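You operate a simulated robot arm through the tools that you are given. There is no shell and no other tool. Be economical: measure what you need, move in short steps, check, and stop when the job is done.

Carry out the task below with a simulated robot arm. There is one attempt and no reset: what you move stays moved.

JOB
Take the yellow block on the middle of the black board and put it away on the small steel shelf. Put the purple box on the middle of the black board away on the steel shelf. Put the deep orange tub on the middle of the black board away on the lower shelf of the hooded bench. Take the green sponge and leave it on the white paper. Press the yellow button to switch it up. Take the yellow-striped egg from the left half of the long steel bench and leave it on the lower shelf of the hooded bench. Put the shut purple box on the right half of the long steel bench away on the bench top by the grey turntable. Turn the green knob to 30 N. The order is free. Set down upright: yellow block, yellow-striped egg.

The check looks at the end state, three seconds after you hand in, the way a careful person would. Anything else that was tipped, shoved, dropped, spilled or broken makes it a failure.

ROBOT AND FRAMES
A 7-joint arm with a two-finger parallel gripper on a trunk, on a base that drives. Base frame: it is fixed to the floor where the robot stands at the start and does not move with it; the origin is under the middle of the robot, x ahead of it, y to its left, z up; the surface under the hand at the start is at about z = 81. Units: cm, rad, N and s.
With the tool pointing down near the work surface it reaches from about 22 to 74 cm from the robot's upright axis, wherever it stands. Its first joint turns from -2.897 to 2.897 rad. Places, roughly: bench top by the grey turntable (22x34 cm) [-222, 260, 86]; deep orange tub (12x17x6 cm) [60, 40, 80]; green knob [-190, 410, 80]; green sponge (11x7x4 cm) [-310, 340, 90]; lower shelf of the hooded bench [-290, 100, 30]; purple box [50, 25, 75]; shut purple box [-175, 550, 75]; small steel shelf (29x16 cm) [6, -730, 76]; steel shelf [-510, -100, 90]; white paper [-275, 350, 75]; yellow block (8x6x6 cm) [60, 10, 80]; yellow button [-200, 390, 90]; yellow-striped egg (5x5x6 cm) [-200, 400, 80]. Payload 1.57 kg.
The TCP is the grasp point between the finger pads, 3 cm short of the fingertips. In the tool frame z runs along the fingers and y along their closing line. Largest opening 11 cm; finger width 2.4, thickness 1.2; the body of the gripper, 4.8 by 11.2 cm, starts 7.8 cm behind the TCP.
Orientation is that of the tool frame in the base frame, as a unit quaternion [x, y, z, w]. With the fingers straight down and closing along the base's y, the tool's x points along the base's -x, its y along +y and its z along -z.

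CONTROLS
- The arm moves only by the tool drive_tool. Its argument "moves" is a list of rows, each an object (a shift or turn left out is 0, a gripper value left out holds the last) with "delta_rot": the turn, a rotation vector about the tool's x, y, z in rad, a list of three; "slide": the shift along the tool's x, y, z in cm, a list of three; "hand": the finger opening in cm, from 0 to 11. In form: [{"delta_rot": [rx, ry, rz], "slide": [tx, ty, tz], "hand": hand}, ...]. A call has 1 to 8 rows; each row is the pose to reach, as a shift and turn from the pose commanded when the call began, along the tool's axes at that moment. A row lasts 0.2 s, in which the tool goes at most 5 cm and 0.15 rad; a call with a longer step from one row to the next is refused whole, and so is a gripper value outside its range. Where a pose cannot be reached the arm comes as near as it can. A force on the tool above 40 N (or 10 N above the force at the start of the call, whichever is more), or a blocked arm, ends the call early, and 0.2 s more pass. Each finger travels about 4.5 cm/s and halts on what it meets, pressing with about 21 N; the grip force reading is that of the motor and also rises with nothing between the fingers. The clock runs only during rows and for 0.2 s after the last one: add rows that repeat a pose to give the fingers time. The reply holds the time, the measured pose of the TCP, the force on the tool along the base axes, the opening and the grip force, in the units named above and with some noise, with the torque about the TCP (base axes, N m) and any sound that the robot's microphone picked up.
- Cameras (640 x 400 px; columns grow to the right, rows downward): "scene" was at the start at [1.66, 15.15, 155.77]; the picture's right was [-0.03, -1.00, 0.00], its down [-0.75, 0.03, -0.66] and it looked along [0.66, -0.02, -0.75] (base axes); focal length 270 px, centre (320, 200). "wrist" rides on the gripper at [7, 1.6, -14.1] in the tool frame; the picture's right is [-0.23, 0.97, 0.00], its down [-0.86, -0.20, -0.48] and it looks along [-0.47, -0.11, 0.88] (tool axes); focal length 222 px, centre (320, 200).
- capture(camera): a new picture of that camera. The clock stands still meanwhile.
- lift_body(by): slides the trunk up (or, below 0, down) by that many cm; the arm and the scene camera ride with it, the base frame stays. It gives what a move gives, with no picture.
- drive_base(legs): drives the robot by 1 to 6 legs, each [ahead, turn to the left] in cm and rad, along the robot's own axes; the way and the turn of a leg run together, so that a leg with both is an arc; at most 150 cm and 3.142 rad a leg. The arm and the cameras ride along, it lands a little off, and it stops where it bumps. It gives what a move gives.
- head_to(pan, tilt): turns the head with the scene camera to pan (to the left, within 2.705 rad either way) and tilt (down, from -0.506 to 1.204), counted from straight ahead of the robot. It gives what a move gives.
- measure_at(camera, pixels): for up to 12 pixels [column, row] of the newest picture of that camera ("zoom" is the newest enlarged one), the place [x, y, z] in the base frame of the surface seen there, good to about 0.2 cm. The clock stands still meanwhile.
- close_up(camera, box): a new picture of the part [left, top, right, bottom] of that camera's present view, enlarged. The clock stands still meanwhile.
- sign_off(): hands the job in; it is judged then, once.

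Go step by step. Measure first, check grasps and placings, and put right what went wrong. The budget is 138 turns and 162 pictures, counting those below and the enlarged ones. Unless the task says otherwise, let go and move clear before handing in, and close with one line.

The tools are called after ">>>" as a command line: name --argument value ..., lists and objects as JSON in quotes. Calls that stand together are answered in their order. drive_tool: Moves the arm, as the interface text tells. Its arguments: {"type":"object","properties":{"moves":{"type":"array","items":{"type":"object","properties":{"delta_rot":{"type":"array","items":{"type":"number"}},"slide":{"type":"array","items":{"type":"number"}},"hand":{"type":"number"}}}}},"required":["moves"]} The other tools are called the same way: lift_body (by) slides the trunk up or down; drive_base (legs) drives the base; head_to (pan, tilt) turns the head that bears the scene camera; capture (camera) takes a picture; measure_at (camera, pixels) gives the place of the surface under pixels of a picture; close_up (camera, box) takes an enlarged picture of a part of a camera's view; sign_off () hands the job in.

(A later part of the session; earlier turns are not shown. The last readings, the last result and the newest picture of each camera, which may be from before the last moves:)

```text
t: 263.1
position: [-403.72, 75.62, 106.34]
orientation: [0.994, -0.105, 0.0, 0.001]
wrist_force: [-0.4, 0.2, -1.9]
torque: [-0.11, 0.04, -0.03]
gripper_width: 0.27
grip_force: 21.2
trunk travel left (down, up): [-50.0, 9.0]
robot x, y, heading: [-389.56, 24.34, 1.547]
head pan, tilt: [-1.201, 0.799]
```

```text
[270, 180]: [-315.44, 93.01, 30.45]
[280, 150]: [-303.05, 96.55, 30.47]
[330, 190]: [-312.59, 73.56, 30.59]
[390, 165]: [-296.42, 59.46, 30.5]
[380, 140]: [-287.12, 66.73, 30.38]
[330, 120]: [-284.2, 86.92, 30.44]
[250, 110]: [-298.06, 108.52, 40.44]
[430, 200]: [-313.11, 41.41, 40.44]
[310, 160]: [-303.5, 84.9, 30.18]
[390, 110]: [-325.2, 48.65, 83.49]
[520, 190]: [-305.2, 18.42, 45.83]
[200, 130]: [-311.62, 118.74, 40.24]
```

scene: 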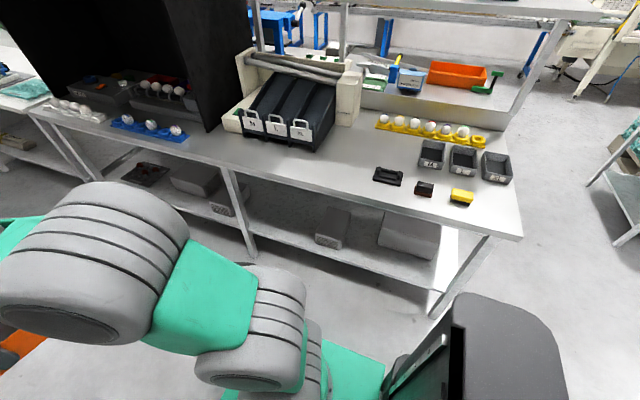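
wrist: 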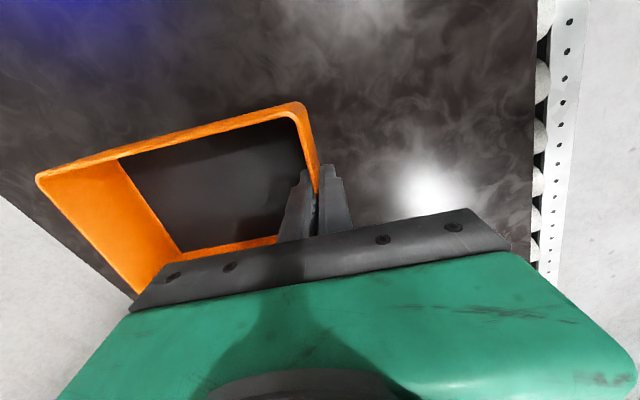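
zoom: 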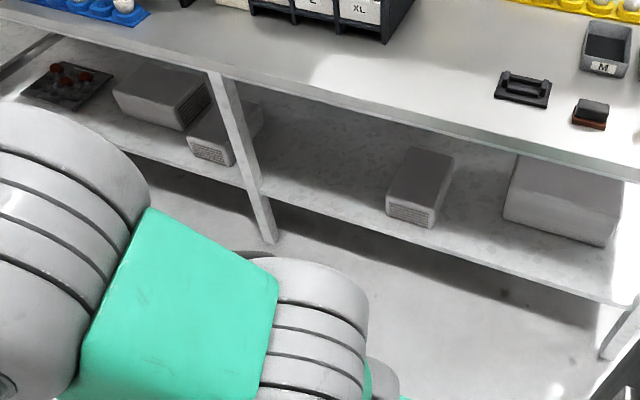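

Free area is x -316…-265, y 58…93 at z 30.4; the bench top's edge overhangs to x -325. I'll retract the arm, drive on to y≈65 and face the bench.

>>> drive_tool --moves '[{"slide": [0, 4, 0]}, {"slide": [0, 8, 0]}, {"slide": [0, 12, 0]}, {"slide": [0, 14, 0]}]'

>>> drive_base --legs '[[0, 0.02], [41, 0], [0, -1.56]]'

>>> head_to --pan 0.1 --tilt 0.8

>>> capture --camera "scene"

```text
t: 264.1
position: [-407.04, 61.84, 106.26]
orientation: [0.994, -0.106, -0.001, 0.0]
wrist_force: [0.3, 0.1, -1.3]
torque: [-0.08, 0.02, 0.0]
gripper_width: 0.27
grip_force: 21.1
trunk travel left (down, up): [-50.0, 9.0]
robot x, y, heading: [-389.63, 24.12, 1.547]
head pan, tilt: [-1.201, 0.799]
```

```text
t: 270.6
position: [-352.61, 84.03, 106.14]
orientation: [-0.653, 0.757, 0.001, 0.0]
wrist_force: [-0.3, -0.4, -1.8]
torque: [0.01, 0.08, 0.03]
gripper_width: 0.28
grip_force: 20.6
trunk travel left (down, up): [-50.0, 9.0]
robot x, y, heading: [-389.37, 64.32, 0.045]
head pan, tilt: [-1.201, 0.799]
```

```text
t: 272.1
position: [-352.86, 83.94, 106.12]
orientation: [-0.653, 0.758, 0.001, -0.001]
wrist_force: [0.8, -0.5, -0.6]
torque: [0.0, 0.07, -0.01]
gripper_width: 0.29
grip_force: 20.9
trunk travel left (down, up): [-50.0, 9.0]
robot x, y, heading: [-389.47, 64.53, 0.039]
head pan, tilt: [0.099, 0.799]
```

```text
94 pictures are left
```

scene: 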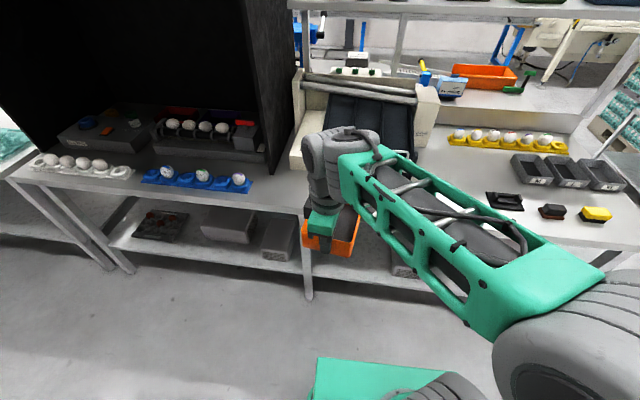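

Now lower the trunk by 50 in front of the bench.

>>> lift_body --by -50

>>> capture --camera "scene"

```text
refused: -50 is not a number from -40 to 40
```

```text
93 pictures are left
```

scene: 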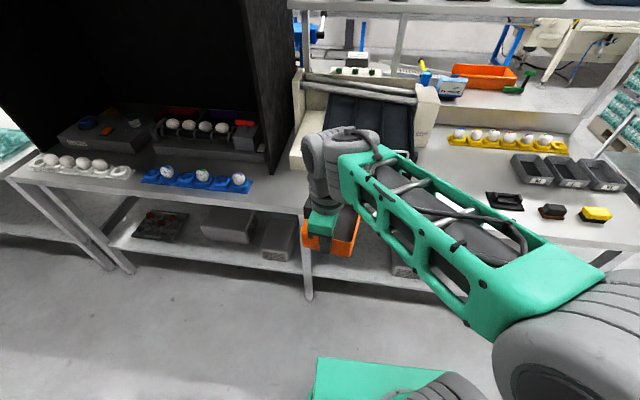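

>>> lift_body --by -40

>>> lift_body --by -10

>>> head_to --pan 0.1 --tilt 0.6

>>> capture --camera "scene"

```text
t: 275.9
position: [-352.8, 83.97, 66.33]
orientation: [-0.653, 0.757, -0.001, 0.0]
wrist_force: [-1.0, 0.0, -0.8]
torque: [0.05, 0.09, -0.01]
gripper_width: 0.27
grip_force: 21.9
trunk travel left (down, up): [-10.0, 49.0]
robot x, y, heading: [-389.3, 63.79, 0.043]
head pan, tilt: [0.099, 0.799]
```

```text
t: 277.3
position: [-352.69, 84.09, 56.1]
orientation: [-0.652, 0.758, -0.001, 0.0]
wrist_force: [-0.2, 0.1, -0.4]
torque: [0.03, 0.11, -0.01]
gripper_width: 0.27
grip_force: 21.2
trunk travel left (down, up): [0.0, 59.0]
robot x, y, heading: [-389.4, 64.24, 0.042]
head pan, tilt: [0.099, 0.799]
```

```text
t: 278.0
position: [-352.67, 84.0, 56.1]
orientation: [-0.653, 0.757, 0.001, 0.001]
wrist_force: [0.4, 0.0, -1.2]
torque: [0.01, 0.09, -0.03]
gripper_width: 0.28
grip_force: 21.0
trunk travel left (down, up): [0.0, 59.0]
robot x, y, heading: [-389.45, 63.91, 0.04]
head pan, tilt: [0.099, 0.6]
```

```text
92 pictures are left
```

scene: 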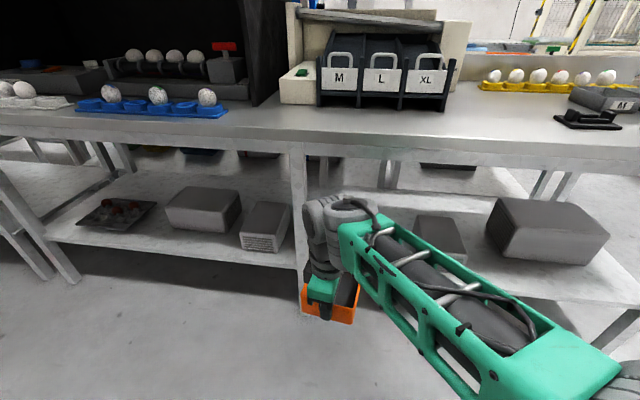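

Good view of the bay. Lower the tub to about z 40 in front of the shelf while squaring it.

>>> drive_tool --moves '[{"slide": [1.5, -0.2, 4], "delta_rot": [0, 0, -0.146]}, {"slide": [3, -0.4, 8], "delta_rot": [0, 0, -0.146]}, {"slide": [3, -0.44, 12], "delta_rot": [0, 0, -0.146]}, {"slide": [3, -0.44, 16], "delta_rot": [0, 0, -0.146]}, {"slide": [3, -0.44, 16], "delta_rot": [0, 0, -0.146]}]'

>>> capture --camera "scene"

>>> measure_at --camera "scene" --pixels '[[335, 200], [360, 205], [330, 225], [340, 215], [320, 230], [345, 235], [300, 150], [380, 158]]'

```text
t: 279.2
position: [-352.82, 81.05, 40.55]
orientation: [-0.707, 0.708, 0.001, 0.0]
wrist_force: [-0.2, 0.5, -0.6]
torque: [0.0, 0.07, -0.02]
gripper_width: 0.27
grip_force: 21.0
trunk travel left (down, up): [0.0, 59.0]
robot x, y, heading: [-389.58, 64.04, 0.041]
head pan, tilt: [0.099, 0.6]
```

```text
91 pictures are left
```

scene: 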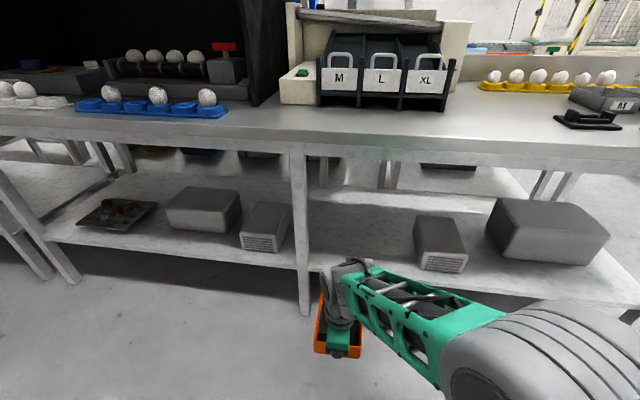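

```text
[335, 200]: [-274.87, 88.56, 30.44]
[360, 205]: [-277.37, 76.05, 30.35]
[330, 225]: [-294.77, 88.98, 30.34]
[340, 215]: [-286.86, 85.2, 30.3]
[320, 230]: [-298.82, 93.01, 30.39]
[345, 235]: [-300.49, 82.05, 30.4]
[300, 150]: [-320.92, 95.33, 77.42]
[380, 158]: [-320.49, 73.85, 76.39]
```

>>> measure_at --camera "scene" --pixels '[[350, 262], [360, 261], [375, 268], [420, 285], [460, 298], [335, 268]]'

>>> capture --camera "wrist"

```text
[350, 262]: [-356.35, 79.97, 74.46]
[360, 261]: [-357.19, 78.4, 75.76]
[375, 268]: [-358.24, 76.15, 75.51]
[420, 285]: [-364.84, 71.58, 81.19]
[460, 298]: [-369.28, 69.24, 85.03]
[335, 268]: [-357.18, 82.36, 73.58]
```

```text
90 pictures are left
```

wrist: 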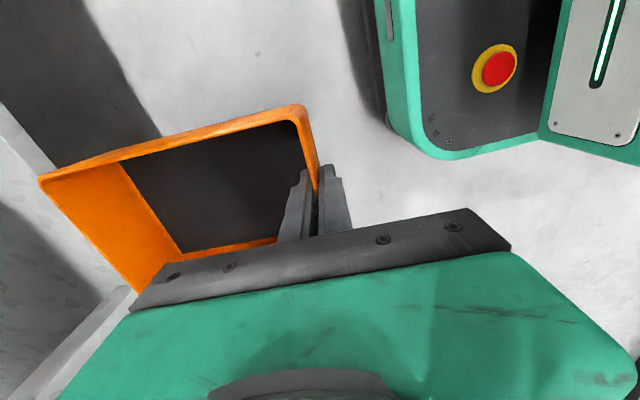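

Wrist top is 35 cm above the TCP; the bench rim's underside is z≈76, so I must go in low and with the arm fairly stretched. Drive 10 cm ahead, lower to z 37, then reach in stepwise.

>>> drive_base --legs '[[9, 0]]'

>>> drive_tool --moves '[{"slide": [0, 0, 3]}, {"slide": [0, -4, 3]}, {"slide": [0, -8, 3]}, {"slide": [0, -12, 3]}, {"slide": [0, -16, 3]}, {"slide": [0, -16, 3]}]'

>>> capture --camera "scene"

```text
t: 280.3
position: [-343.73, 81.51, 40.58]
orientation: [-0.706, 0.708, 0.0, 0.0]
wrist_force: [0.2, 0.4, -2.0]
torque: [-0.02, 0.07, -0.02]
gripper_width: 0.25
grip_force: 21.2
trunk travel left (down, up): [0.0, 59.0]
robot x, y, heading: [-380.23, 64.67, 0.044]
head pan, tilt: [0.099, 0.6]
```

```text
t: 281.7
position: [-327.96, 81.3, 37.85]
orientation: [-0.707, 0.708, 0.0, 0.0]
wrist_force: [0.0, 0.9, -1.1]
torque: [-0.03, 0.08, 0.02]
gripper_width: 0.26
grip_force: 20.7
trunk travel left (down, up): [0.0, 59.0]
robot x, y, heading: [-380.39, 64.78, 0.042]
head pan, tilt: [0.099, 0.6]
```

```text
89 pictures are left
```

scene: 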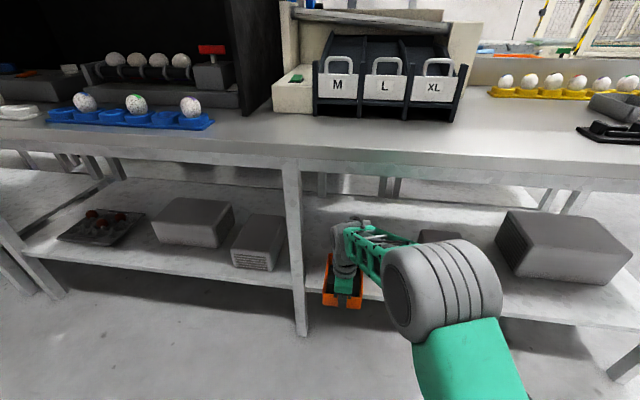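

Check heights of forearm/elbow relative to the rim.

>>> measure_at --camera "scene" --pixels '[[350, 224], [365, 224], [385, 235], [400, 240], [430, 245], [460, 242], [480, 260], [330, 160], [400, 168]]'

```text
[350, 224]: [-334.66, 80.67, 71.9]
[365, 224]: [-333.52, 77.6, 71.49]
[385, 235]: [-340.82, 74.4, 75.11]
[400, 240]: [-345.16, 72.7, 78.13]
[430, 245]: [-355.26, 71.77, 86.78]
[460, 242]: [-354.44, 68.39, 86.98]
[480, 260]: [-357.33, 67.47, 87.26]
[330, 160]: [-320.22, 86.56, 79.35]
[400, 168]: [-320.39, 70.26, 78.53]
```

Clearances are fine (13 cm behind the TCP the arm is 37 cm above it). Reach in to x≈-314 and lower.

>>> drive_tool --moves '[{"slide": [0, -4, 0.5]}, {"slide": [0, -8, 0.5]}, {"slide": [0, -12, 0.5]}, {"slide": [0, -14.5, 0.5]}, {"slide": [0, -14.5, 1.5]}, {"slide": [0, -14.5, 2.4]}, {"slide": [0, -14.5, 2.4]}]'

>>> close_up --camera "scene" --box '[250, 140, 450, 320]'

```text
t: 283.3
position: [-313.57, 81.44, 35.26]
orientation: [-0.706, 0.708, 0.0, 0.0]
wrist_force: [-0.9, -1.1, -1.6]
torque: [0.02, 0.11, -0.01]
gripper_width: 0.26
grip_force: 20.8
trunk travel left (down, up): [0.0, 59.0]
robot x, y, heading: [-380.4, 64.49, 0.042]
head pan, tilt: [0.099, 0.6]
```

```text
2.22 times, centred on (350, 230) of scene
```

zoom: 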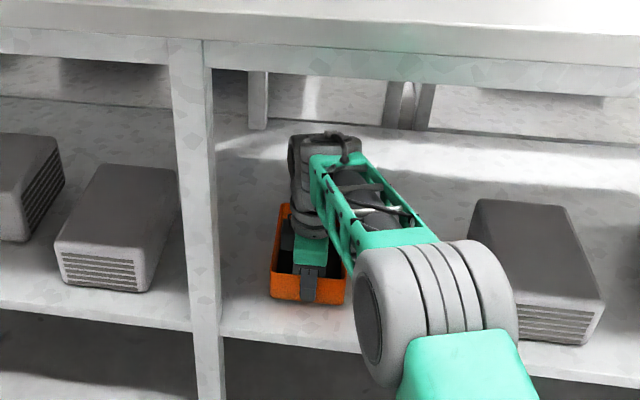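

Nearly down. Measure the rim's lower edge to know how far I can lift out.

>>> measure_at --camera "zoom" --pixels '[[300, 70], [340, 74], [400, 78], [340, 134], [325, 132], [450, 82], [350, 60]]'

>>> drive_tool --moves '[{"slide": [0, 0, 0.3]}, {"slide": [0, 0, 0.6]}, {"slide": [0, 0, 0.6]}]'

```text
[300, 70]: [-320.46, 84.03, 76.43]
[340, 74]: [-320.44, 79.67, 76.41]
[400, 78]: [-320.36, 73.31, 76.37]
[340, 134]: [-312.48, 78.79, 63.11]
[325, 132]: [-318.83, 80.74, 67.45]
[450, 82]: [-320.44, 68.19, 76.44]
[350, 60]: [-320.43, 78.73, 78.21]
```

```text
t: 284.1
position: [-313.29, 81.38, 34.9]
orientation: [-0.706, 0.708, -0.001, 0.001]
wrist_force: [-1.4, 1.0, 9.8]
torque: [-0.23, 0.18, -0.01]
gripper_width: 0.28
grip_force: 21.1
trunk travel left (down, up): [0.0, 59.0]
robot x, y, heading: [-380.29, 64.45, 0.042]
head pan, tilt: [0.099, 0.6]
```

On the shelf (9.8 N). Wrist top is 67.5 vs rim 76, so I can lift 6 cm. Release, lift, retreat.

>>> drive_tool --moves '[{"hand": 3.5}, {}, {}, {}, {"slide": [0, 0, -2]}, {"slide": [0, 0, -4]}, {"slide": [0, 0, -6.3]}, {"slide": [0, 0, -6.3]}]'

>>> drive_tool --moves '[{"slide": [0, 4, 0]}, {"slide": [0, 8, 0]}, {"slide": [0, 12, 0]}, {"slide": [0, 16, 0]}, {"slide": [0, 20, 0]}, {"slide": [0, 24, 0]}, {"slide": [0, 28, 0]}]'

>>> capture --camera "scene"

```text
t: 285.9
position: [-313.5, 81.59, 41.03]
orientation: [-0.706, 0.708, 0.001, -0.002]
wrist_force: [-0.1, -0.1, 0.4]
torque: [-0.02, 0.02, -0.01]
gripper_width: 3.5
grip_force: 0.1
trunk travel left (down, up): [0.0, 59.0]
robot x, y, heading: [-380.46, 64.24, 0.043]
head pan, tilt: [0.099, 0.6]
```

```text
t: 287.5
position: [-341.45, 81.81, 40.75]
orientation: [-0.707, 0.707, 0.001, -0.001]
wrist_force: [0.7, 0.4, -0.8]
torque: [-0.01, 0.0, -0.01]
gripper_width: 3.49
grip_force: 0.0
trunk travel left (down, up): [0.0, 59.0]
robot x, y, heading: [-380.31, 64.6, 0.046]
head pan, tilt: [0.099, 0.6]
```

```text
87 pictures are left
```

scene: 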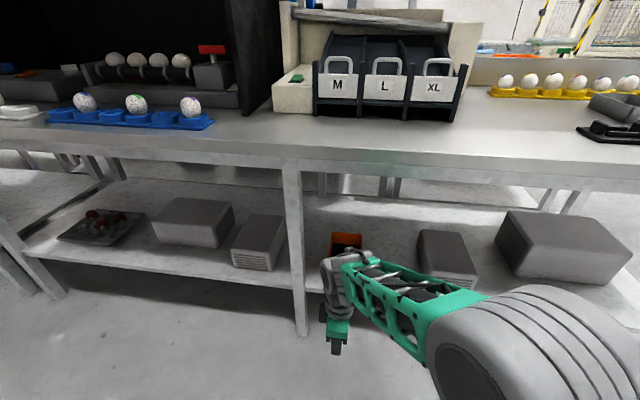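

The tub sits on the lower shelf. Back off, raise the trunk, then go up the aisle to look at the paper and sponge.

>>> drive_base --legs '[[-12, 0]]'

>>> lift_body --by 40

>>> lift_body --by 10

>>> drive_base --legs '[[0, 1.526], [150, 0], [30, 0]]'

>>> head_to --pan -0.8 --tilt 0.5

>>> capture --camera "scene"

```text
t: 288.8
position: [-353.67, 81.39, 40.79]
orientation: [-0.707, 0.707, 0.001, -0.001]
wrist_force: [-0.2, -0.8, -1.2]
torque: [0.01, -0.01, 0.0]
gripper_width: 3.48
grip_force: 0.1
trunk travel left (down, up): [0.0, 59.0]
robot x, y, heading: [-392.44, 64.06, 0.042]
head pan, tilt: [0.099, 0.6]
```

```text
t: 292.6
position: [-353.71, 81.23, 80.83]
orientation: [-0.707, 0.707, 0.001, -0.001]
wrist_force: [-0.3, 0.1, 0.2]
torque: [0.01, -0.03, 0.01]
gripper_width: 3.49
grip_force: 0.1
trunk travel left (down, up): [-40.0, 19.0]
robot x, y, heading: [-392.96, 63.87, 0.04]
head pan, tilt: [0.099, 0.6]
```

```text
t: 293.9
position: [-353.68, 81.38, 90.78]
orientation: [-0.706, 0.708, 0.0, 0.0]
wrist_force: [-0.9, -0.6, 0.0]
torque: [0.02, -0.01, 0.02]
gripper_width: 3.48
grip_force: 0.1
trunk travel left (down, up): [-50.0, 9.0]
robot x, y, heading: [-392.63, 64.34, 0.041]
head pan, tilt: [0.099, 0.6]
```

```text
t: 306.8
position: [-407.07, 286.27, 90.78]
orientation: [1.0, -0.022, 0.0, 0.001]
wrist_force: [0.7, 0.3, -1.0]
torque: [0.01, 0.01, 0.01]
gripper_width: 3.52
grip_force: 0.0
trunk travel left (down, up): [-50.0, 9.0]
robot x, y, heading: [-391.3, 246.55, 1.575]
head pan, tilt: [0.099, 0.6]
```

```text
t: 308.0
position: [-407.0, 286.25, 90.82]
orientation: [1.0, -0.021, 0.0, 0.001]
wrist_force: [0.0, 0.2, 0.0]
torque: [-0.02, -0.03, 0.0]
gripper_width: 3.5
grip_force: 0.0
trunk travel left (down, up): [-50.0, 9.0]
robot x, y, heading: [-391.33, 246.14, 1.571]
head pan, tilt: [-0.799, 0.499]
```

```text
86 pictures are left
```

scene: 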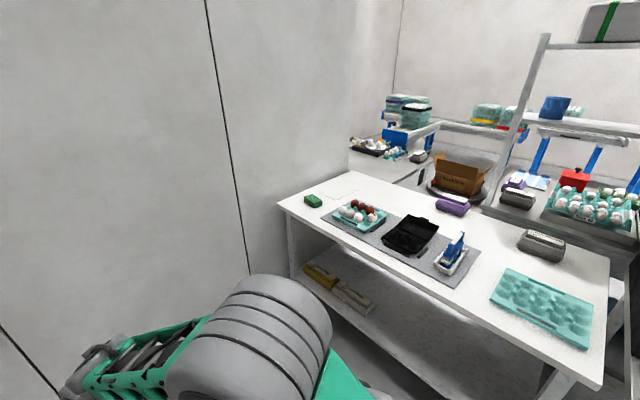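

The white bench holds the green sponge at (314,200); the white paper seems to lie at (345,188), and the turntable with a carton is behind. Zoom and measure.

>>> close_up --camera "scene" --box '[270, 130, 530, 290]'

>>> measure_at --camera "scene" --pixels '[[306, 200], [314, 196], [322, 203], [315, 207], [322, 188], [345, 185], [365, 190], [345, 200], [340, 176], [278, 203], [470, 270], [450, 205]]'

```text
2.46 times, centred on (400, 210) of scene
```

zoom: 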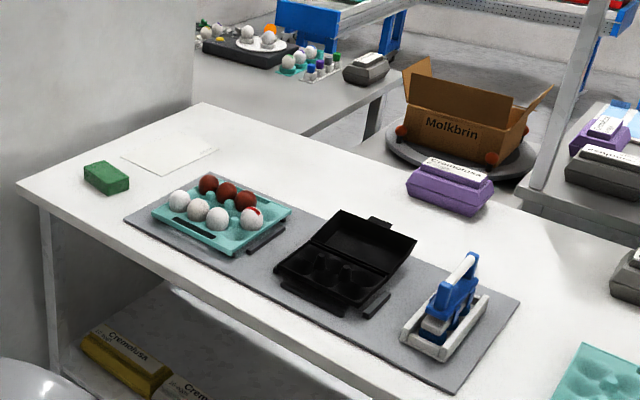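

```text
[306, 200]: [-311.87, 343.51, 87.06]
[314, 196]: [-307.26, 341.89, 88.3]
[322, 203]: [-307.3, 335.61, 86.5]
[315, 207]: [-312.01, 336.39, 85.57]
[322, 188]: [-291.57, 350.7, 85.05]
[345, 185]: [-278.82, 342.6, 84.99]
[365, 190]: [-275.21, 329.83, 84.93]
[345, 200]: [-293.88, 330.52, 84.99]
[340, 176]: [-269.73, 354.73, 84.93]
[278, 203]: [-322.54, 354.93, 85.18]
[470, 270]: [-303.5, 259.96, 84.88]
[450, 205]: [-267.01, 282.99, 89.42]
```

Paper lies left of the egg tray. I'll measure its corners and the wall beside.

>>> measure_at --camera "zoom" --pixels '[[123, 156], [173, 131], [216, 149], [158, 174], [20, 160], [200, 100], [85, 175], [100, 160], [130, 178], [108, 192], [190, 75], [150, 218]]'

>>> close_up --camera "scene" --box '[290, 160, 390, 230]'

```text
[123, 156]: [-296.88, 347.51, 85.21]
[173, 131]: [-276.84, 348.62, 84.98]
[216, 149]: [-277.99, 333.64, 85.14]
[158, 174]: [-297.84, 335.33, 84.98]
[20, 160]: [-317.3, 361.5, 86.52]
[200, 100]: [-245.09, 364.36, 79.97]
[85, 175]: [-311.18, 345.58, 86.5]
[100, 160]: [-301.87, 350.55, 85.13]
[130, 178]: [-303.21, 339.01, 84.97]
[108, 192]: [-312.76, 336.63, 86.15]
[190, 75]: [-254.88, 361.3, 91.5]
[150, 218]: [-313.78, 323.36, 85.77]
```

```text
5.71 times, centred on (340, 195) of scene
```

zoom: 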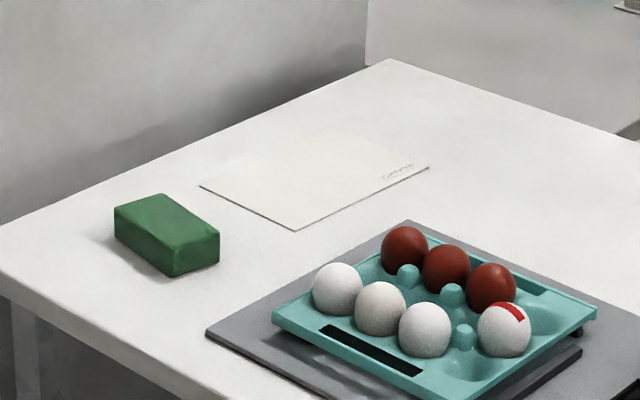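

Paper spans x -297…-277, y 334…348; wall at y≈361; sponge near (-308,341). I'll raise the arm and bring it to the robot's right, then drive diagonally to about (-350,316).

>>> drive_tool --moves '[{"slide": [0, 0, -5], "hand": 11}, {"slide": [0, 0, -10]}, {"slide": [2, 0.5, -14]}, {"slide": [7, 1, -14]}, {"slide": [12, 1.8, -14]}, {"slide": [17, 2.5, -14]}, {"slide": [22, 3.2, -14]}, {"slide": [26.2, 3.9, -14]}]'

>>> drive_base --legs '[[0, -0.53], [79, 0], [0, -1.04]]'

>>> head_to --pan 0.2 --tilt 0.8

>>> capture --camera "scene"

```text
refused: row 4 steps farther than a row can; nothing moved
```

```text
t: 316.3
position: [-310.65, 327.14, 90.79]
orientation: [-0.68, 0.733, 0.0, -0.001]
wrist_force: [-0.8, 0.0, 0.0]
torque: [0.01, 0.02, -0.01]
gripper_width: 3.48
grip_force: 0.0
trunk travel left (down, up): [-50.0, 9.0]
robot x, y, heading: [-351.06, 312.85, -0.038]
head pan, tilt: [-0.799, 0.499]
```

```text
t: 317.6
position: [-310.72, 327.33, 90.74]
orientation: [-0.68, 0.733, 0.001, -0.001]
wrist_force: [0.3, 0.1, 0.3]
torque: [-0.03, 0.01, 0.03]
gripper_width: 3.49
grip_force: 0.0
trunk travel left (down, up): [-50.0, 9.0]
robot x, y, heading: [-351.01, 312.78, -0.039]
head pan, tilt: [0.201, 0.799]
```

```text
83 pictures are left
```

scene: 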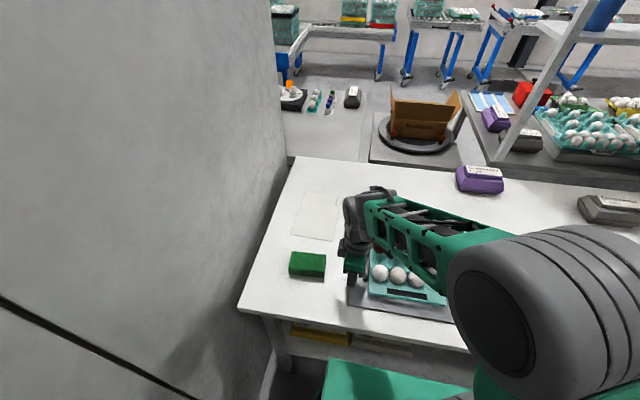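

My arm raise was refused (step too long) and the base moved with the hand low; I must check nothing was touched. Zoom and measure the sponge and tray.

>>> close_up --camera "scene" --box '[230, 170, 470, 340]'

>>> measure_at --camera "zoom" --pixels '[[162, 218], [258, 228], [252, 288], [157, 278], [205, 250], [190, 60], [290, 75], [165, 170], [275, 190], [312, 330]]'

>>> capture --camera "wrist"

```text
2.35 times, centred on (350, 255) of scene
```

zoom: 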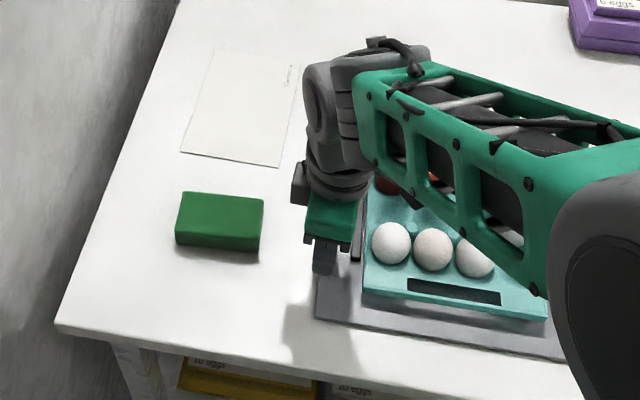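

```text
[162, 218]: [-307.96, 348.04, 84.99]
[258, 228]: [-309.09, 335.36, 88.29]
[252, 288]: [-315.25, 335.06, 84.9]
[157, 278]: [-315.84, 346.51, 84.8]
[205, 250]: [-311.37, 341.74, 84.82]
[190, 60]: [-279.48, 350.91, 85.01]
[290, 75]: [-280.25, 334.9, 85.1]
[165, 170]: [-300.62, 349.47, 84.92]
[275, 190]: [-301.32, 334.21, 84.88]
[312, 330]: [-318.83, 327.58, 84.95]
```

```text
81 pictures are left
```

wrist: 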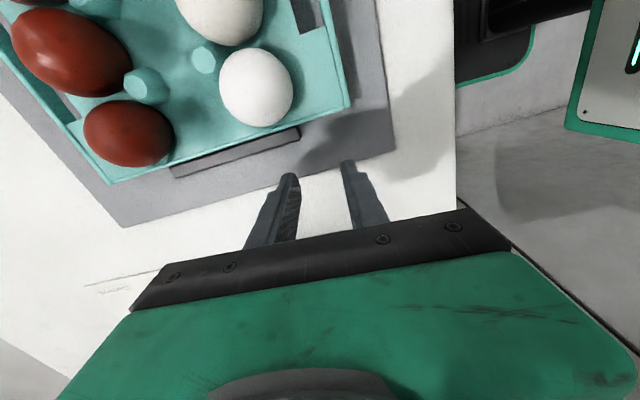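

Nothing was touched: tray, mat and sponge are as before. Now raise and measure the sponge's top.

>>> drive_tool --moves '[{"slide": [0, 0, -4], "hand": 11}, {"slide": [0, 0, -8]}, {"slide": [0, 0, -12]}, {"slide": [0, 0, -14]}]'

>>> close_up --camera "scene" --box '[270, 180, 350, 290]'

```text
t: 318.6
position: [-310.61, 327.1, 104.52]
orientation: [-0.68, 0.734, 0.0, 0.0]
wrist_force: [0.1, 0.2, -1.2]
torque: [0.02, -0.04, -0.01]
gripper_width: 11.01
grip_force: 0.0
trunk travel left (down, up): [-50.0, 9.0]
robot x, y, heading: [-350.89, 312.58, -0.031]
head pan, tilt: [0.201, 0.799]
```

```text
3.64 times, centred on (310, 235) of scene
```

zoom: 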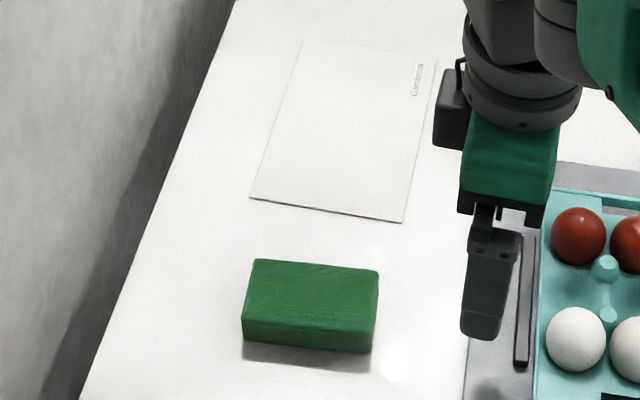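

>>> measure_at --camera "zoom" --pixels '[[257, 264], [374, 275], [367, 328], [247, 315], [310, 295], [245, 335], [368, 350], [252, 198], [400, 218], [303, 42], [434, 60], [330, 130]]'

```text
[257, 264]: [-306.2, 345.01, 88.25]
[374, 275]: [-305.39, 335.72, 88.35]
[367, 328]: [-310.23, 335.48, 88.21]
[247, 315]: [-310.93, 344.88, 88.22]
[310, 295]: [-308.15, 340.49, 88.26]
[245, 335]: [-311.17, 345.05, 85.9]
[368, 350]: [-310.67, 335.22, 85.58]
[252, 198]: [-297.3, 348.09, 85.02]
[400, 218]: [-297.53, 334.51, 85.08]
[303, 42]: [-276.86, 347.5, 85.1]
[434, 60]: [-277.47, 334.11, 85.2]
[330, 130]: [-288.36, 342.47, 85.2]
```

Sponge centre (-308.2,340.3), yaw +0.08, top 88.3; paper x -297.4…-277, y 334.3…347.9. Move above and go down around the sponge.

>>> drive_tool --moves '[{"slide": [-4.5, -0.5, 0], "delta_rot": [0, 0, -0.1]}, {"slide": [-9, -1, 0], "delta_rot": [0, 0, -0.157]}, {"slide": [-13.35, -1.38, 0], "delta_rot": [0, 0, -0.157]}, {"slide": [-13.35, -1.38, 4.5], "delta_rot": [0, 0, -0.157]}, {"slide": [-13.35, -1.38, 9], "delta_rot": [0, 0, -0.157]}, {"slide": [-13.35, -1.38, 12], "delta_rot": [0, 0, -0.157]}, {"slide": [-13.35, -1.38, 12], "delta_rot": [0, 0, -0.157]}]'

>>> close_up --camera "scene" --box '[250, 180, 370, 300]'

```text
t: 320.2
position: [-308.3, 340.52, 92.67]
orientation: [0.735, -0.678, -0.001, 0.0]
wrist_force: [1.0, 0.7, -0.5]
torque: [0.01, 0.02, 0.01]
gripper_width: 11.02
grip_force: 0.0
trunk travel left (down, up): [-50.0, 9.0]
robot x, y, heading: [-351.11, 313.02, -0.028]
head pan, tilt: [0.201, 0.799]
```

```text
3.33 times, centred on (310, 240) of scene
```

zoom: 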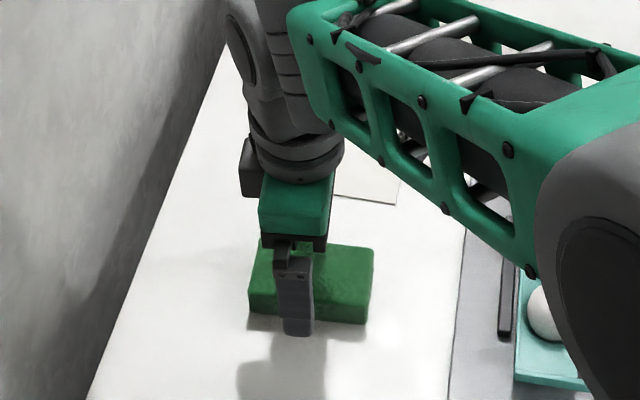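

Well placed. Descend 4.2, close and lift.

>>> drive_tool --moves '[{"slide": [0, 0, 2.5]}, {"slide": [0, 0, 4.2]}, {"slide": [0, 0, 4.2], "hand": 3}, {"slide": [0, 0, 4.2]}, {"slide": [0, 0, 4.2]}, {"slide": [0, 0, 4.2]}, {"slide": [0, 0, 4.2]}, {"slide": [0, 0, 4.2]}]'

>>> drive_tool --moves '[{"slide": [0, 0, -1.5]}, {"slide": [0, 0, -4]}, {"slide": [0, 0, -6]}]'

>>> capture --camera "scene"

```text
t: 322.0
position: [-308.28, 340.44, 88.74]
orientation: [0.736, -0.677, -0.001, 0.001]
wrist_force: [-0.1, -0.7, -0.1]
torque: [-0.01, 0.01, 0.02]
gripper_width: 6.13
grip_force: 20.8
trunk travel left (down, up): [-50.0, 9.0]
robot x, y, heading: [-350.93, 312.81, -0.026]
head pan, tilt: [0.201, 0.799]
```

```text
t: 322.8
position: [-308.28, 340.19, 94.66]
orientation: [0.735, -0.678, 0.0, 0.0]
wrist_force: [-0.8, -0.8, 0.5]
torque: [-0.02, 0.02, 0.0]
gripper_width: 6.07
grip_force: 21.2
trunk travel left (down, up): [-50.0, 9.0]
robot x, y, heading: [-350.77, 312.99, -0.03]
head pan, tilt: [0.201, 0.799]
```

```text
78 pictures are left
```

scene: 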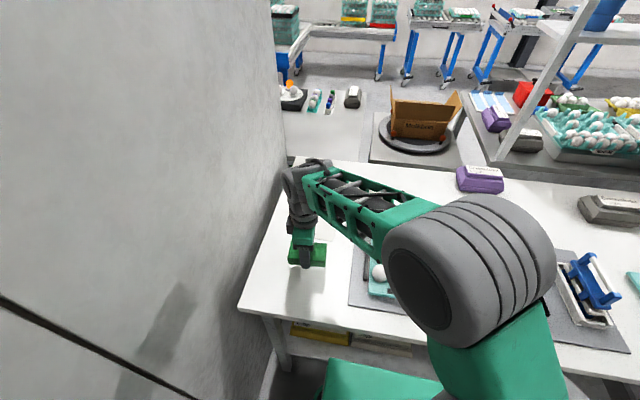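

Held. Move 20 cm over onto the paper's centre and lower.

>>> drive_tool --moves '[{"slide": [0.15, -4.9, 0], "delta_rot": [0, 0, 0.08]}, {"slide": [0.3, -9.8, 0], "delta_rot": [0, 0, 0.08]}, {"slide": [0.45, -14.7, 0], "delta_rot": [0, 0, 0.08]}, {"slide": [0.63, -19.4, 0], "delta_rot": [0, 0, 0.08]}, {"slide": [0.63, -20.3, 0], "delta_rot": [0, 0, 0.08]}, {"slide": [0.63, -20.3, 3], "delta_rot": [0, 0, 0.08]}, {"slide": [0.63, -20.3, 5.6], "delta_rot": [0, 0, 0.08]}, {"slide": [0.63, -20.3, 5.7], "delta_rot": [0, 0, 0.08]}]'

>>> close_up --camera "scene" --box '[250, 150, 370, 270]'

```text
t: 324.6
position: [-287.74, 341.39, 88.94]
orientation: [0.708, -0.706, 0.001, -0.001]
wrist_force: [3.3, -0.6, 9.6]
torque: [-0.17, 0.02, 0.01]
gripper_width: 6.13
grip_force: 21.1
trunk travel left (down, up): [-50.0, 9.0]
robot x, y, heading: [-350.9, 313.09, -0.035]
head pan, tilt: [0.201, 0.799]
```

```text
3.33 times, centred on (310, 210) of scene
```

zoom: 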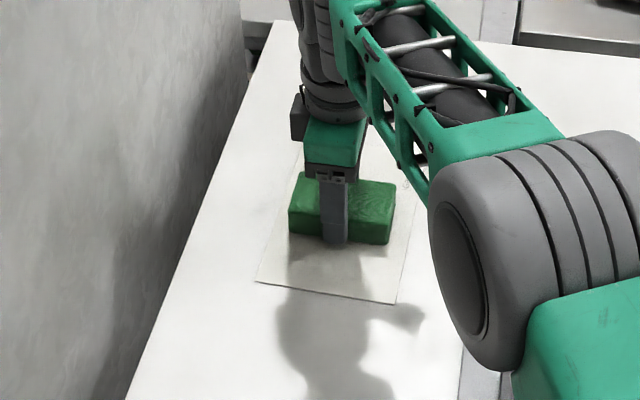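

On the paper (9.6 N contact). Release, rise and retract.

>>> drive_tool --moves '[{"hand": 9}, {}, {}, {}, {"slide": [0, 0, -4]}, {"slide": [0, 0, -8]}, {"slide": [0, 0, -12]}, {"slide": [0, 0, -16]}]'

>>> drive_tool --moves '[{"slide": [0, 0, -4]}, {"slide": [2, 4, -4]}, {"slide": [4, 8, -4]}, {"slide": [6, 12, -4]}, {"slide": [8, 16, -4]}, {"slide": [10, 20, -4]}, {"slide": [12, 24, -4]}, {"slide": [14, 28, -4]}]'

>>> capture --camera "scene"

```text
t: 326.4
position: [-288.24, 341.46, 104.88]
orientation: [0.708, -0.707, -0.001, 0.001]
wrist_force: [1.2, 0.3, -0.3]
torque: [-0.01, 0.01, -0.03]
gripper_width: 9.01
grip_force: 0.1
trunk travel left (down, up): [-50.0, 9.0]
robot x, y, heading: [-350.89, 312.64, -0.032]
head pan, tilt: [0.201, 0.799]
```

```text
t: 328.2
position: [-316.18, 327.37, 108.93]
orientation: [0.708, -0.706, 0.0, 0.0]
wrist_force: [-0.1, -0.2, 0.3]
torque: [-0.02, -0.03, 0.0]
gripper_width: 9.0
grip_force: 0.1
trunk travel left (down, up): [-50.0, 9.0]
robot x, y, heading: [-350.69, 312.95, -0.03]
head pan, tilt: [0.201, 0.799]
```

```text
76 pictures are left
```

scene: 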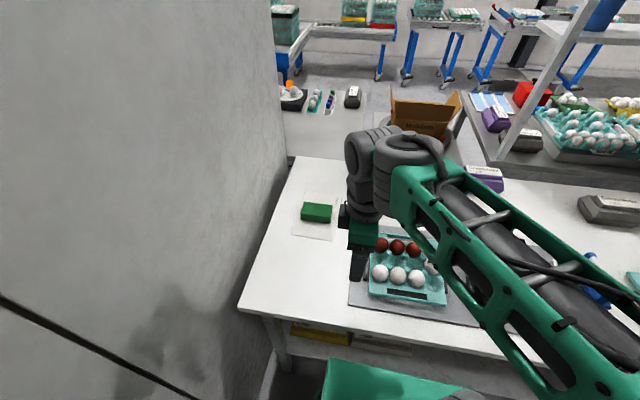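

Sponge placed on the paper. Now drive around to the front aisle for the button, knob, egg and shut box.

>>> drive_base --legs '[[-40, 0], [0, -1.541], [150, 0], [150, 0], [90, 0]]'

```text
t: 352.5
position: [-363.86, -104.33, 109.06]
orientation: [-0.037, 0.999, 0.001, 0.0]
wrist_force: [-0.3, 0.2, -0.4]
torque: [-0.01, -0.01, 0.0]
gripper_width: 9.01
grip_force: 0.1
trunk travel left (down, up): [-50.0, 9.0]
robot x, y, heading: [-380.98, -71.11, -1.528]
head pan, tilt: [0.201, 0.799]
```

>>> drive_base --legs '[[0, 1.505], [150, 0], [140, 0]]'

```text
t: 370.1
position: [-58.38, -59.25, 109.03]
orientation: [0.732, -0.682, -0.001, 0.001]
wrist_force: [-0.9, -0.5, -0.3]
torque: [-0.01, 0.02, 0.03]
gripper_width: 9.01
grip_force: 0.0
trunk travel left (down, up): [-50.0, 9.0]
robot x, y, heading: [-91.97, -76.39, 0.038]
head pan, tilt: [0.201, 0.799]
```

>>> drive_base --legs '[[0, 1.533], [150, 0], [150, 0]]'

>>> head_to --pan 0.7 --tilt 0.4

>>> capture --camera "scene"

```text
t: 388.2
position: [-103.31, 256.07, 108.99]
orientation: [1.0, 0.022, 0.0, 0.0]
wrist_force: [0.5, 0.4, 0.3]
torque: [0.0, 0.03, 0.0]
gripper_width: 9.01
grip_force: 0.1
trunk travel left (down, up): [-50.0, 9.0]
robot x, y, heading: [-87.19, 222.07, 1.587]
head pan, tilt: [0.201, 0.799]
```

```text
t: 389.1
position: [-103.35, 256.08, 108.94]
orientation: [1.0, 0.023, 0.0, 0.001]
wrist_force: [-0.8, -0.6, -0.3]
torque: [0.0, -0.01, 0.01]
gripper_width: 8.97
grip_force: 0.0
trunk travel left (down, up): [-50.0, 9.0]
robot x, y, heading: [-87.18, 221.85, 1.587]
head pan, tilt: [0.7, 0.4]
```

```text
75 pictures are left
```

scene: 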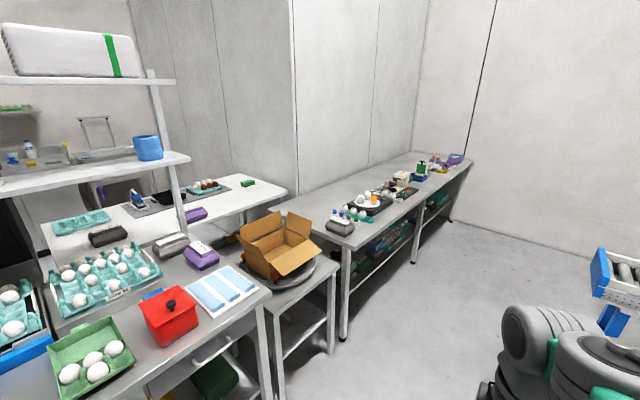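

The long steel bench starts at (340,225) and runs to (465,160). Zoom in.

>>> close_up --camera "scene" --box '[310, 130, 490, 260]'

>>> close_up --camera "scene" --box '[170, 190, 350, 320]'

>>> measure_at --camera "zoom" --pixels '[[90, 240], [330, 290], [480, 220], [540, 300], [350, 360], [250, 200], [420, 340], [510, 250], [590, 230], [400, 340]]'

```text
3.08 times, centred on (400, 195) of scene
```

zoom: 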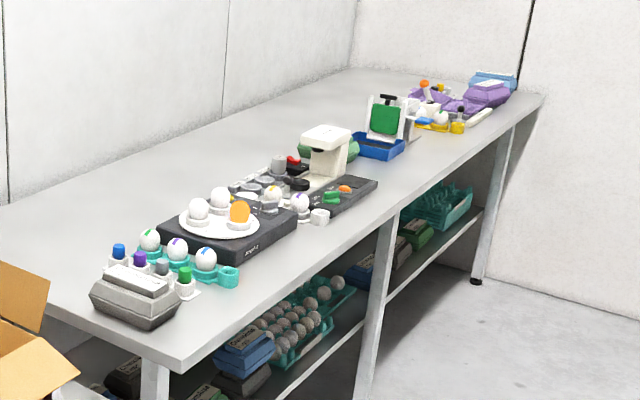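

```text
3.08 times, centred on (260, 255) of scene
```

zoom: 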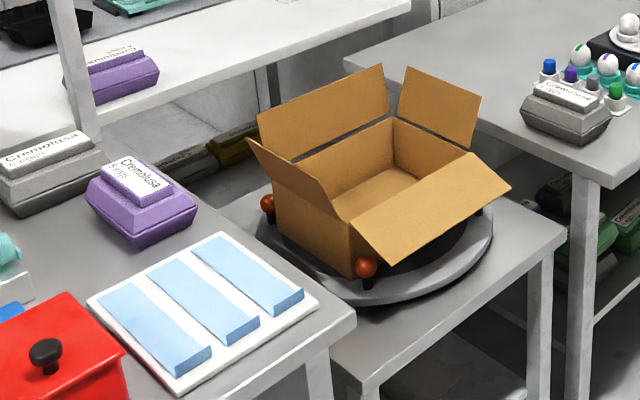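

```text
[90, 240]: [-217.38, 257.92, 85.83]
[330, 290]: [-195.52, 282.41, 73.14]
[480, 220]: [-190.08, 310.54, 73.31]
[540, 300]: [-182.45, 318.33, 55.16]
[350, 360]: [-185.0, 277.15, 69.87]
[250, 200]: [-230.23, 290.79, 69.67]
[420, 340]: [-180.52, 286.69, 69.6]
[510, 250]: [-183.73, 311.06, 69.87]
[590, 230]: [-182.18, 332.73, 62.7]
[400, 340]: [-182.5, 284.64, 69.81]
```

The target bench top is the z≈86 corner by the turntable (purple carton and blue strips there). Drive on to y≈390 and face the long bench.

>>> drive_base --legs '[[0, 0.03], [100, 0], [68, 0], [0, 1.52]]'

>>> head_to --pan 0.0 --tilt 0.6

>>> capture --camera "scene"

```text
t: 401.7
position: [-127.59, 371.73, 109.04]
orientation: [0.694, 0.72, 0.0, 0.001]
wrist_force: [-0.3, -0.4, 1.2]
torque: [0.01, 0.07, 0.01]
gripper_width: 8.99
grip_force: 0.1
trunk travel left (down, up): [-50.0, 9.0]
robot x, y, heading: [-93.52, 387.4, -3.14]
head pan, tilt: [0.7, 0.4]
```

```text
t: 402.8
position: [-127.66, 371.78, 109.02]
orientation: [0.693, 0.721, 0.0, 0.001]
wrist_force: [-0.6, 0.0, -0.9]
torque: [-0.03, -0.03, 0.04]
gripper_width: 8.99
grip_force: 0.0
trunk travel left (down, up): [-50.0, 9.0]
robot x, y, heading: [-93.12, 387.51, -3.141]
head pan, tilt: [0.0, 0.6]
```

```text
72 pictures are left
```

scene: 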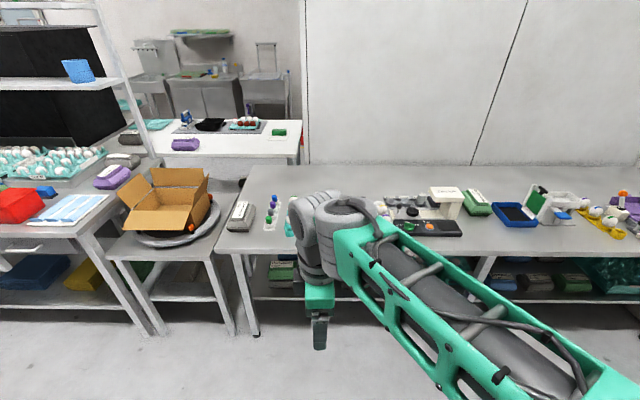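

The arm hides the middle of the bench. I'll move closer and swing the hand to the right for a clear view.

>>> drive_tool --moves '[{"slide": [5, 0, 0]}, {"slide": [10, 0, 0]}, {"slide": [15, 0, 0]}, {"slide": [20, 0, 0]}, {"slide": [25, 0, 0]}, {"slide": [30, 0, 0]}, {"slide": [35, 0, 0]}, {"slide": [40, 0, 0]}]'

>>> drive_base --legs '[[42, 0]]'

>>> head_to --pan 0.0 --tilt 0.75

>>> capture --camera "scene"

```text
t: 404.6
position: [-129.12, 411.67, 109.24]
orientation: [0.694, 0.72, 0.0, 0.001]
wrist_force: [0.3, -0.5, -0.6]
torque: [0.02, -0.03, -0.01]
gripper_width: 9.01
grip_force: 0.1
trunk travel left (down, up): [-50.0, 9.0]
robot x, y, heading: [-93.21, 387.54, -3.141]
head pan, tilt: [0.0, 0.6]
```

```text
t: 407.1
position: [-171.16, 411.65, 109.12]
orientation: [0.695, 0.719, 0.0, 0.001]
wrist_force: [1.1, -0.4, -0.5]
torque: [-0.01, 0.02, 0.01]
gripper_width: 9.0
grip_force: 0.0
trunk travel left (down, up): [-50.0, 9.0]
robot x, y, heading: [-135.36, 387.61, 3.141]
head pan, tilt: [0.0, 0.6]
```

```text
t: 407.8
position: [-170.99, 411.76, 109.31]
orientation: [0.696, 0.718, 0.001, 0.001]
wrist_force: [0.2, 0.5, -0.5]
torque: [0.0, -0.03, -0.02]
gripper_width: 9.01
grip_force: 0.0
trunk travel left (down, up): [-50.0, 9.0]
robot x, y, heading: [-135.59, 387.61, 3.143]
head pan, tilt: [0.0, 0.75]
```

```text
71 pictures are left
```

scene: 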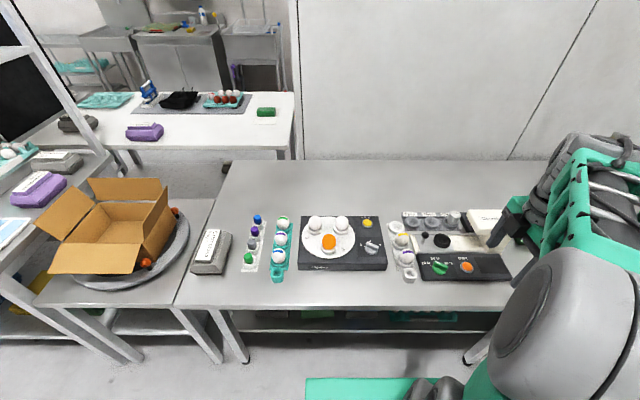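

Now everything is visible. Zoom into the devices (yellow button at (367,223), green knob near (438,267), marked eggs).

>>> close_up --camera "scene" --box '[230, 200, 410, 300]'

>>> close_up --camera "scene" --box '[380, 200, 520, 290]'

```text
3.56 times, centred on (320, 250) of scene
```

zoom: 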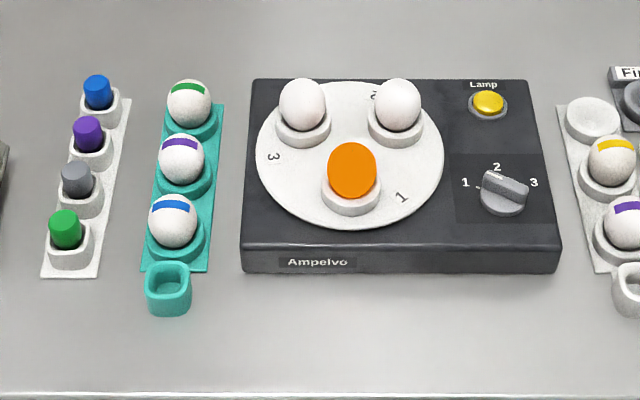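

```text
4.44 times, centred on (450, 245) of scene
```

zoom: 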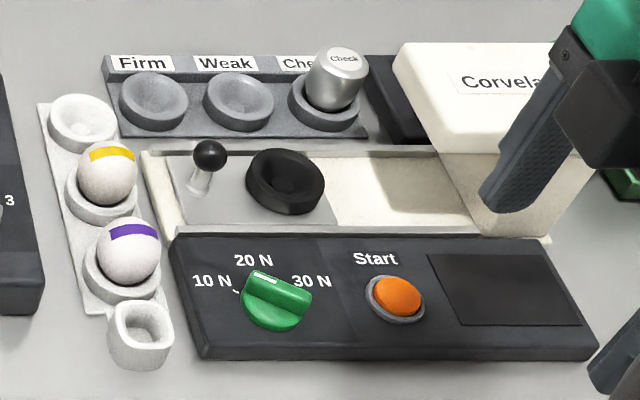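

The yellow-striped egg is in zoom (107,175), the lamp button is on the Ampelvo, and the green knob with 10/20/30 N marks is on the Corvela device. Measure them and get a close-up of the knob.

>>> measure_at --camera "zoom" --pixels '[[105, 160], [107, 150], [100, 200], [262, 279], [300, 300], [275, 305], [200, 330], [330, 320], [395, 290], [90, 260], [135, 240], [470, 300]]'

>>> close_up --camera "scene" --box '[415, 245, 465, 285]'

>>> close_up --camera "scene" --box '[350, 210, 390, 240]'

>>> measure_at --camera "zoom" --pixels '[[268, 190], [200, 190], [330, 180], [270, 240], [400, 250], [100, 280]]'

```text
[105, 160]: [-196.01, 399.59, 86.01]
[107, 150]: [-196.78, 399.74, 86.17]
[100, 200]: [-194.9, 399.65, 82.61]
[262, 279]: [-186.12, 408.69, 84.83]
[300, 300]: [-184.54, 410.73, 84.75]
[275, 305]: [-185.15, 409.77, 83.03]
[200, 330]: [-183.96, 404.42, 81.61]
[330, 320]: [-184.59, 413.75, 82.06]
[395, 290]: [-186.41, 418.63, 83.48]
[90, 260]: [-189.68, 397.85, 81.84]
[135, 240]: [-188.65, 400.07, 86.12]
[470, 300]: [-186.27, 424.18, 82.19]
```

```text
10.00 times, centred on (440, 265) of scene
```

zoom: 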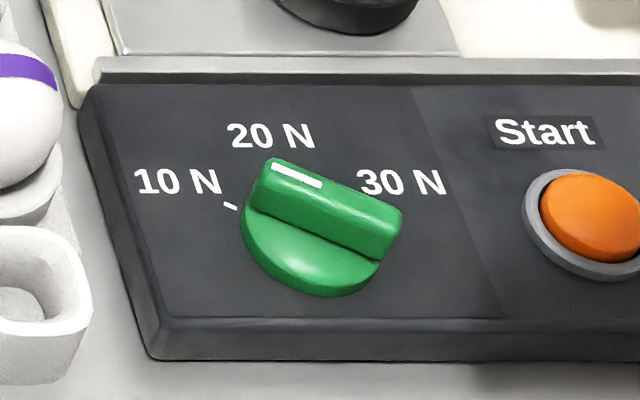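

```text
13.33 times, centred on (370, 225) of scene
```

zoom: 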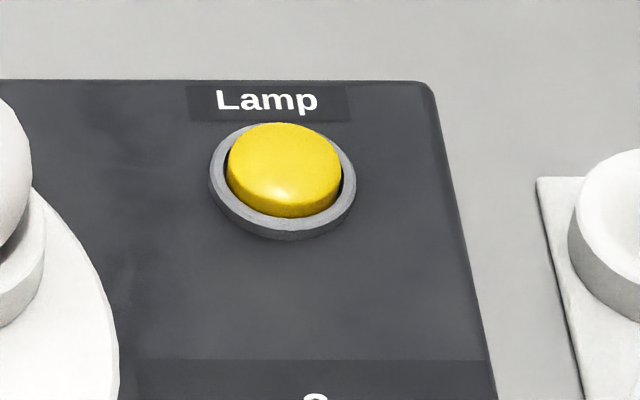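

```text
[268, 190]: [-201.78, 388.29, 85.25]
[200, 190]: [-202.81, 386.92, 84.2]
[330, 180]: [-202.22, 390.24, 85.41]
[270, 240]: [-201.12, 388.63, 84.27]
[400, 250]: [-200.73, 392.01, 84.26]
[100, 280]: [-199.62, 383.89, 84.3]
```

Knob's white mark now points toward 10 N. Lamp button centre ≈(-202,388.6), top z 85.4. I'll measure the knob ridge and label positions.

>>> close_up --camera "scene" --box '[415, 245, 465, 285]'

>>> measure_at --camera "zoom" --pixels '[[275, 165], [262, 195], [398, 215], [385, 245], [320, 185], [325, 215], [230, 207], [178, 182], [270, 136], [400, 182], [245, 230], [320, 290]]'

```text
10.00 times, centred on (440, 265) of scene
```

zoom: 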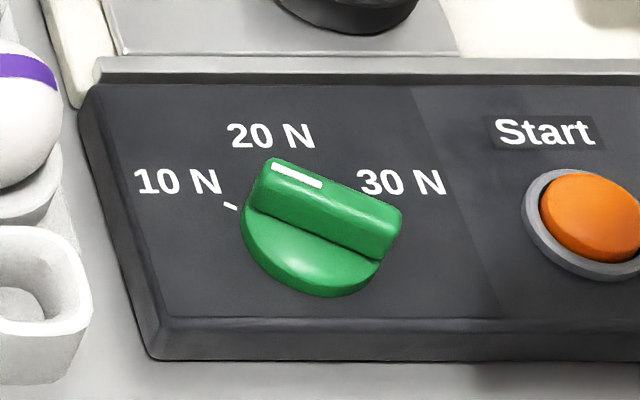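

```text
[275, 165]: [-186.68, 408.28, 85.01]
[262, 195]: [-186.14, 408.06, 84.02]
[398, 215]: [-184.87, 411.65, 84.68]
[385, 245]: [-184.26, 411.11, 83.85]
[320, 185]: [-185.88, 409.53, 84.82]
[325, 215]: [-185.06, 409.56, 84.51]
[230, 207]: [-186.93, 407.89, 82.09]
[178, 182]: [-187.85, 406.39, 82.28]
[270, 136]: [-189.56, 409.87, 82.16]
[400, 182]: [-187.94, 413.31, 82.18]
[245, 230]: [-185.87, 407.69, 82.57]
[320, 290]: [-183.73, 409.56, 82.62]
```

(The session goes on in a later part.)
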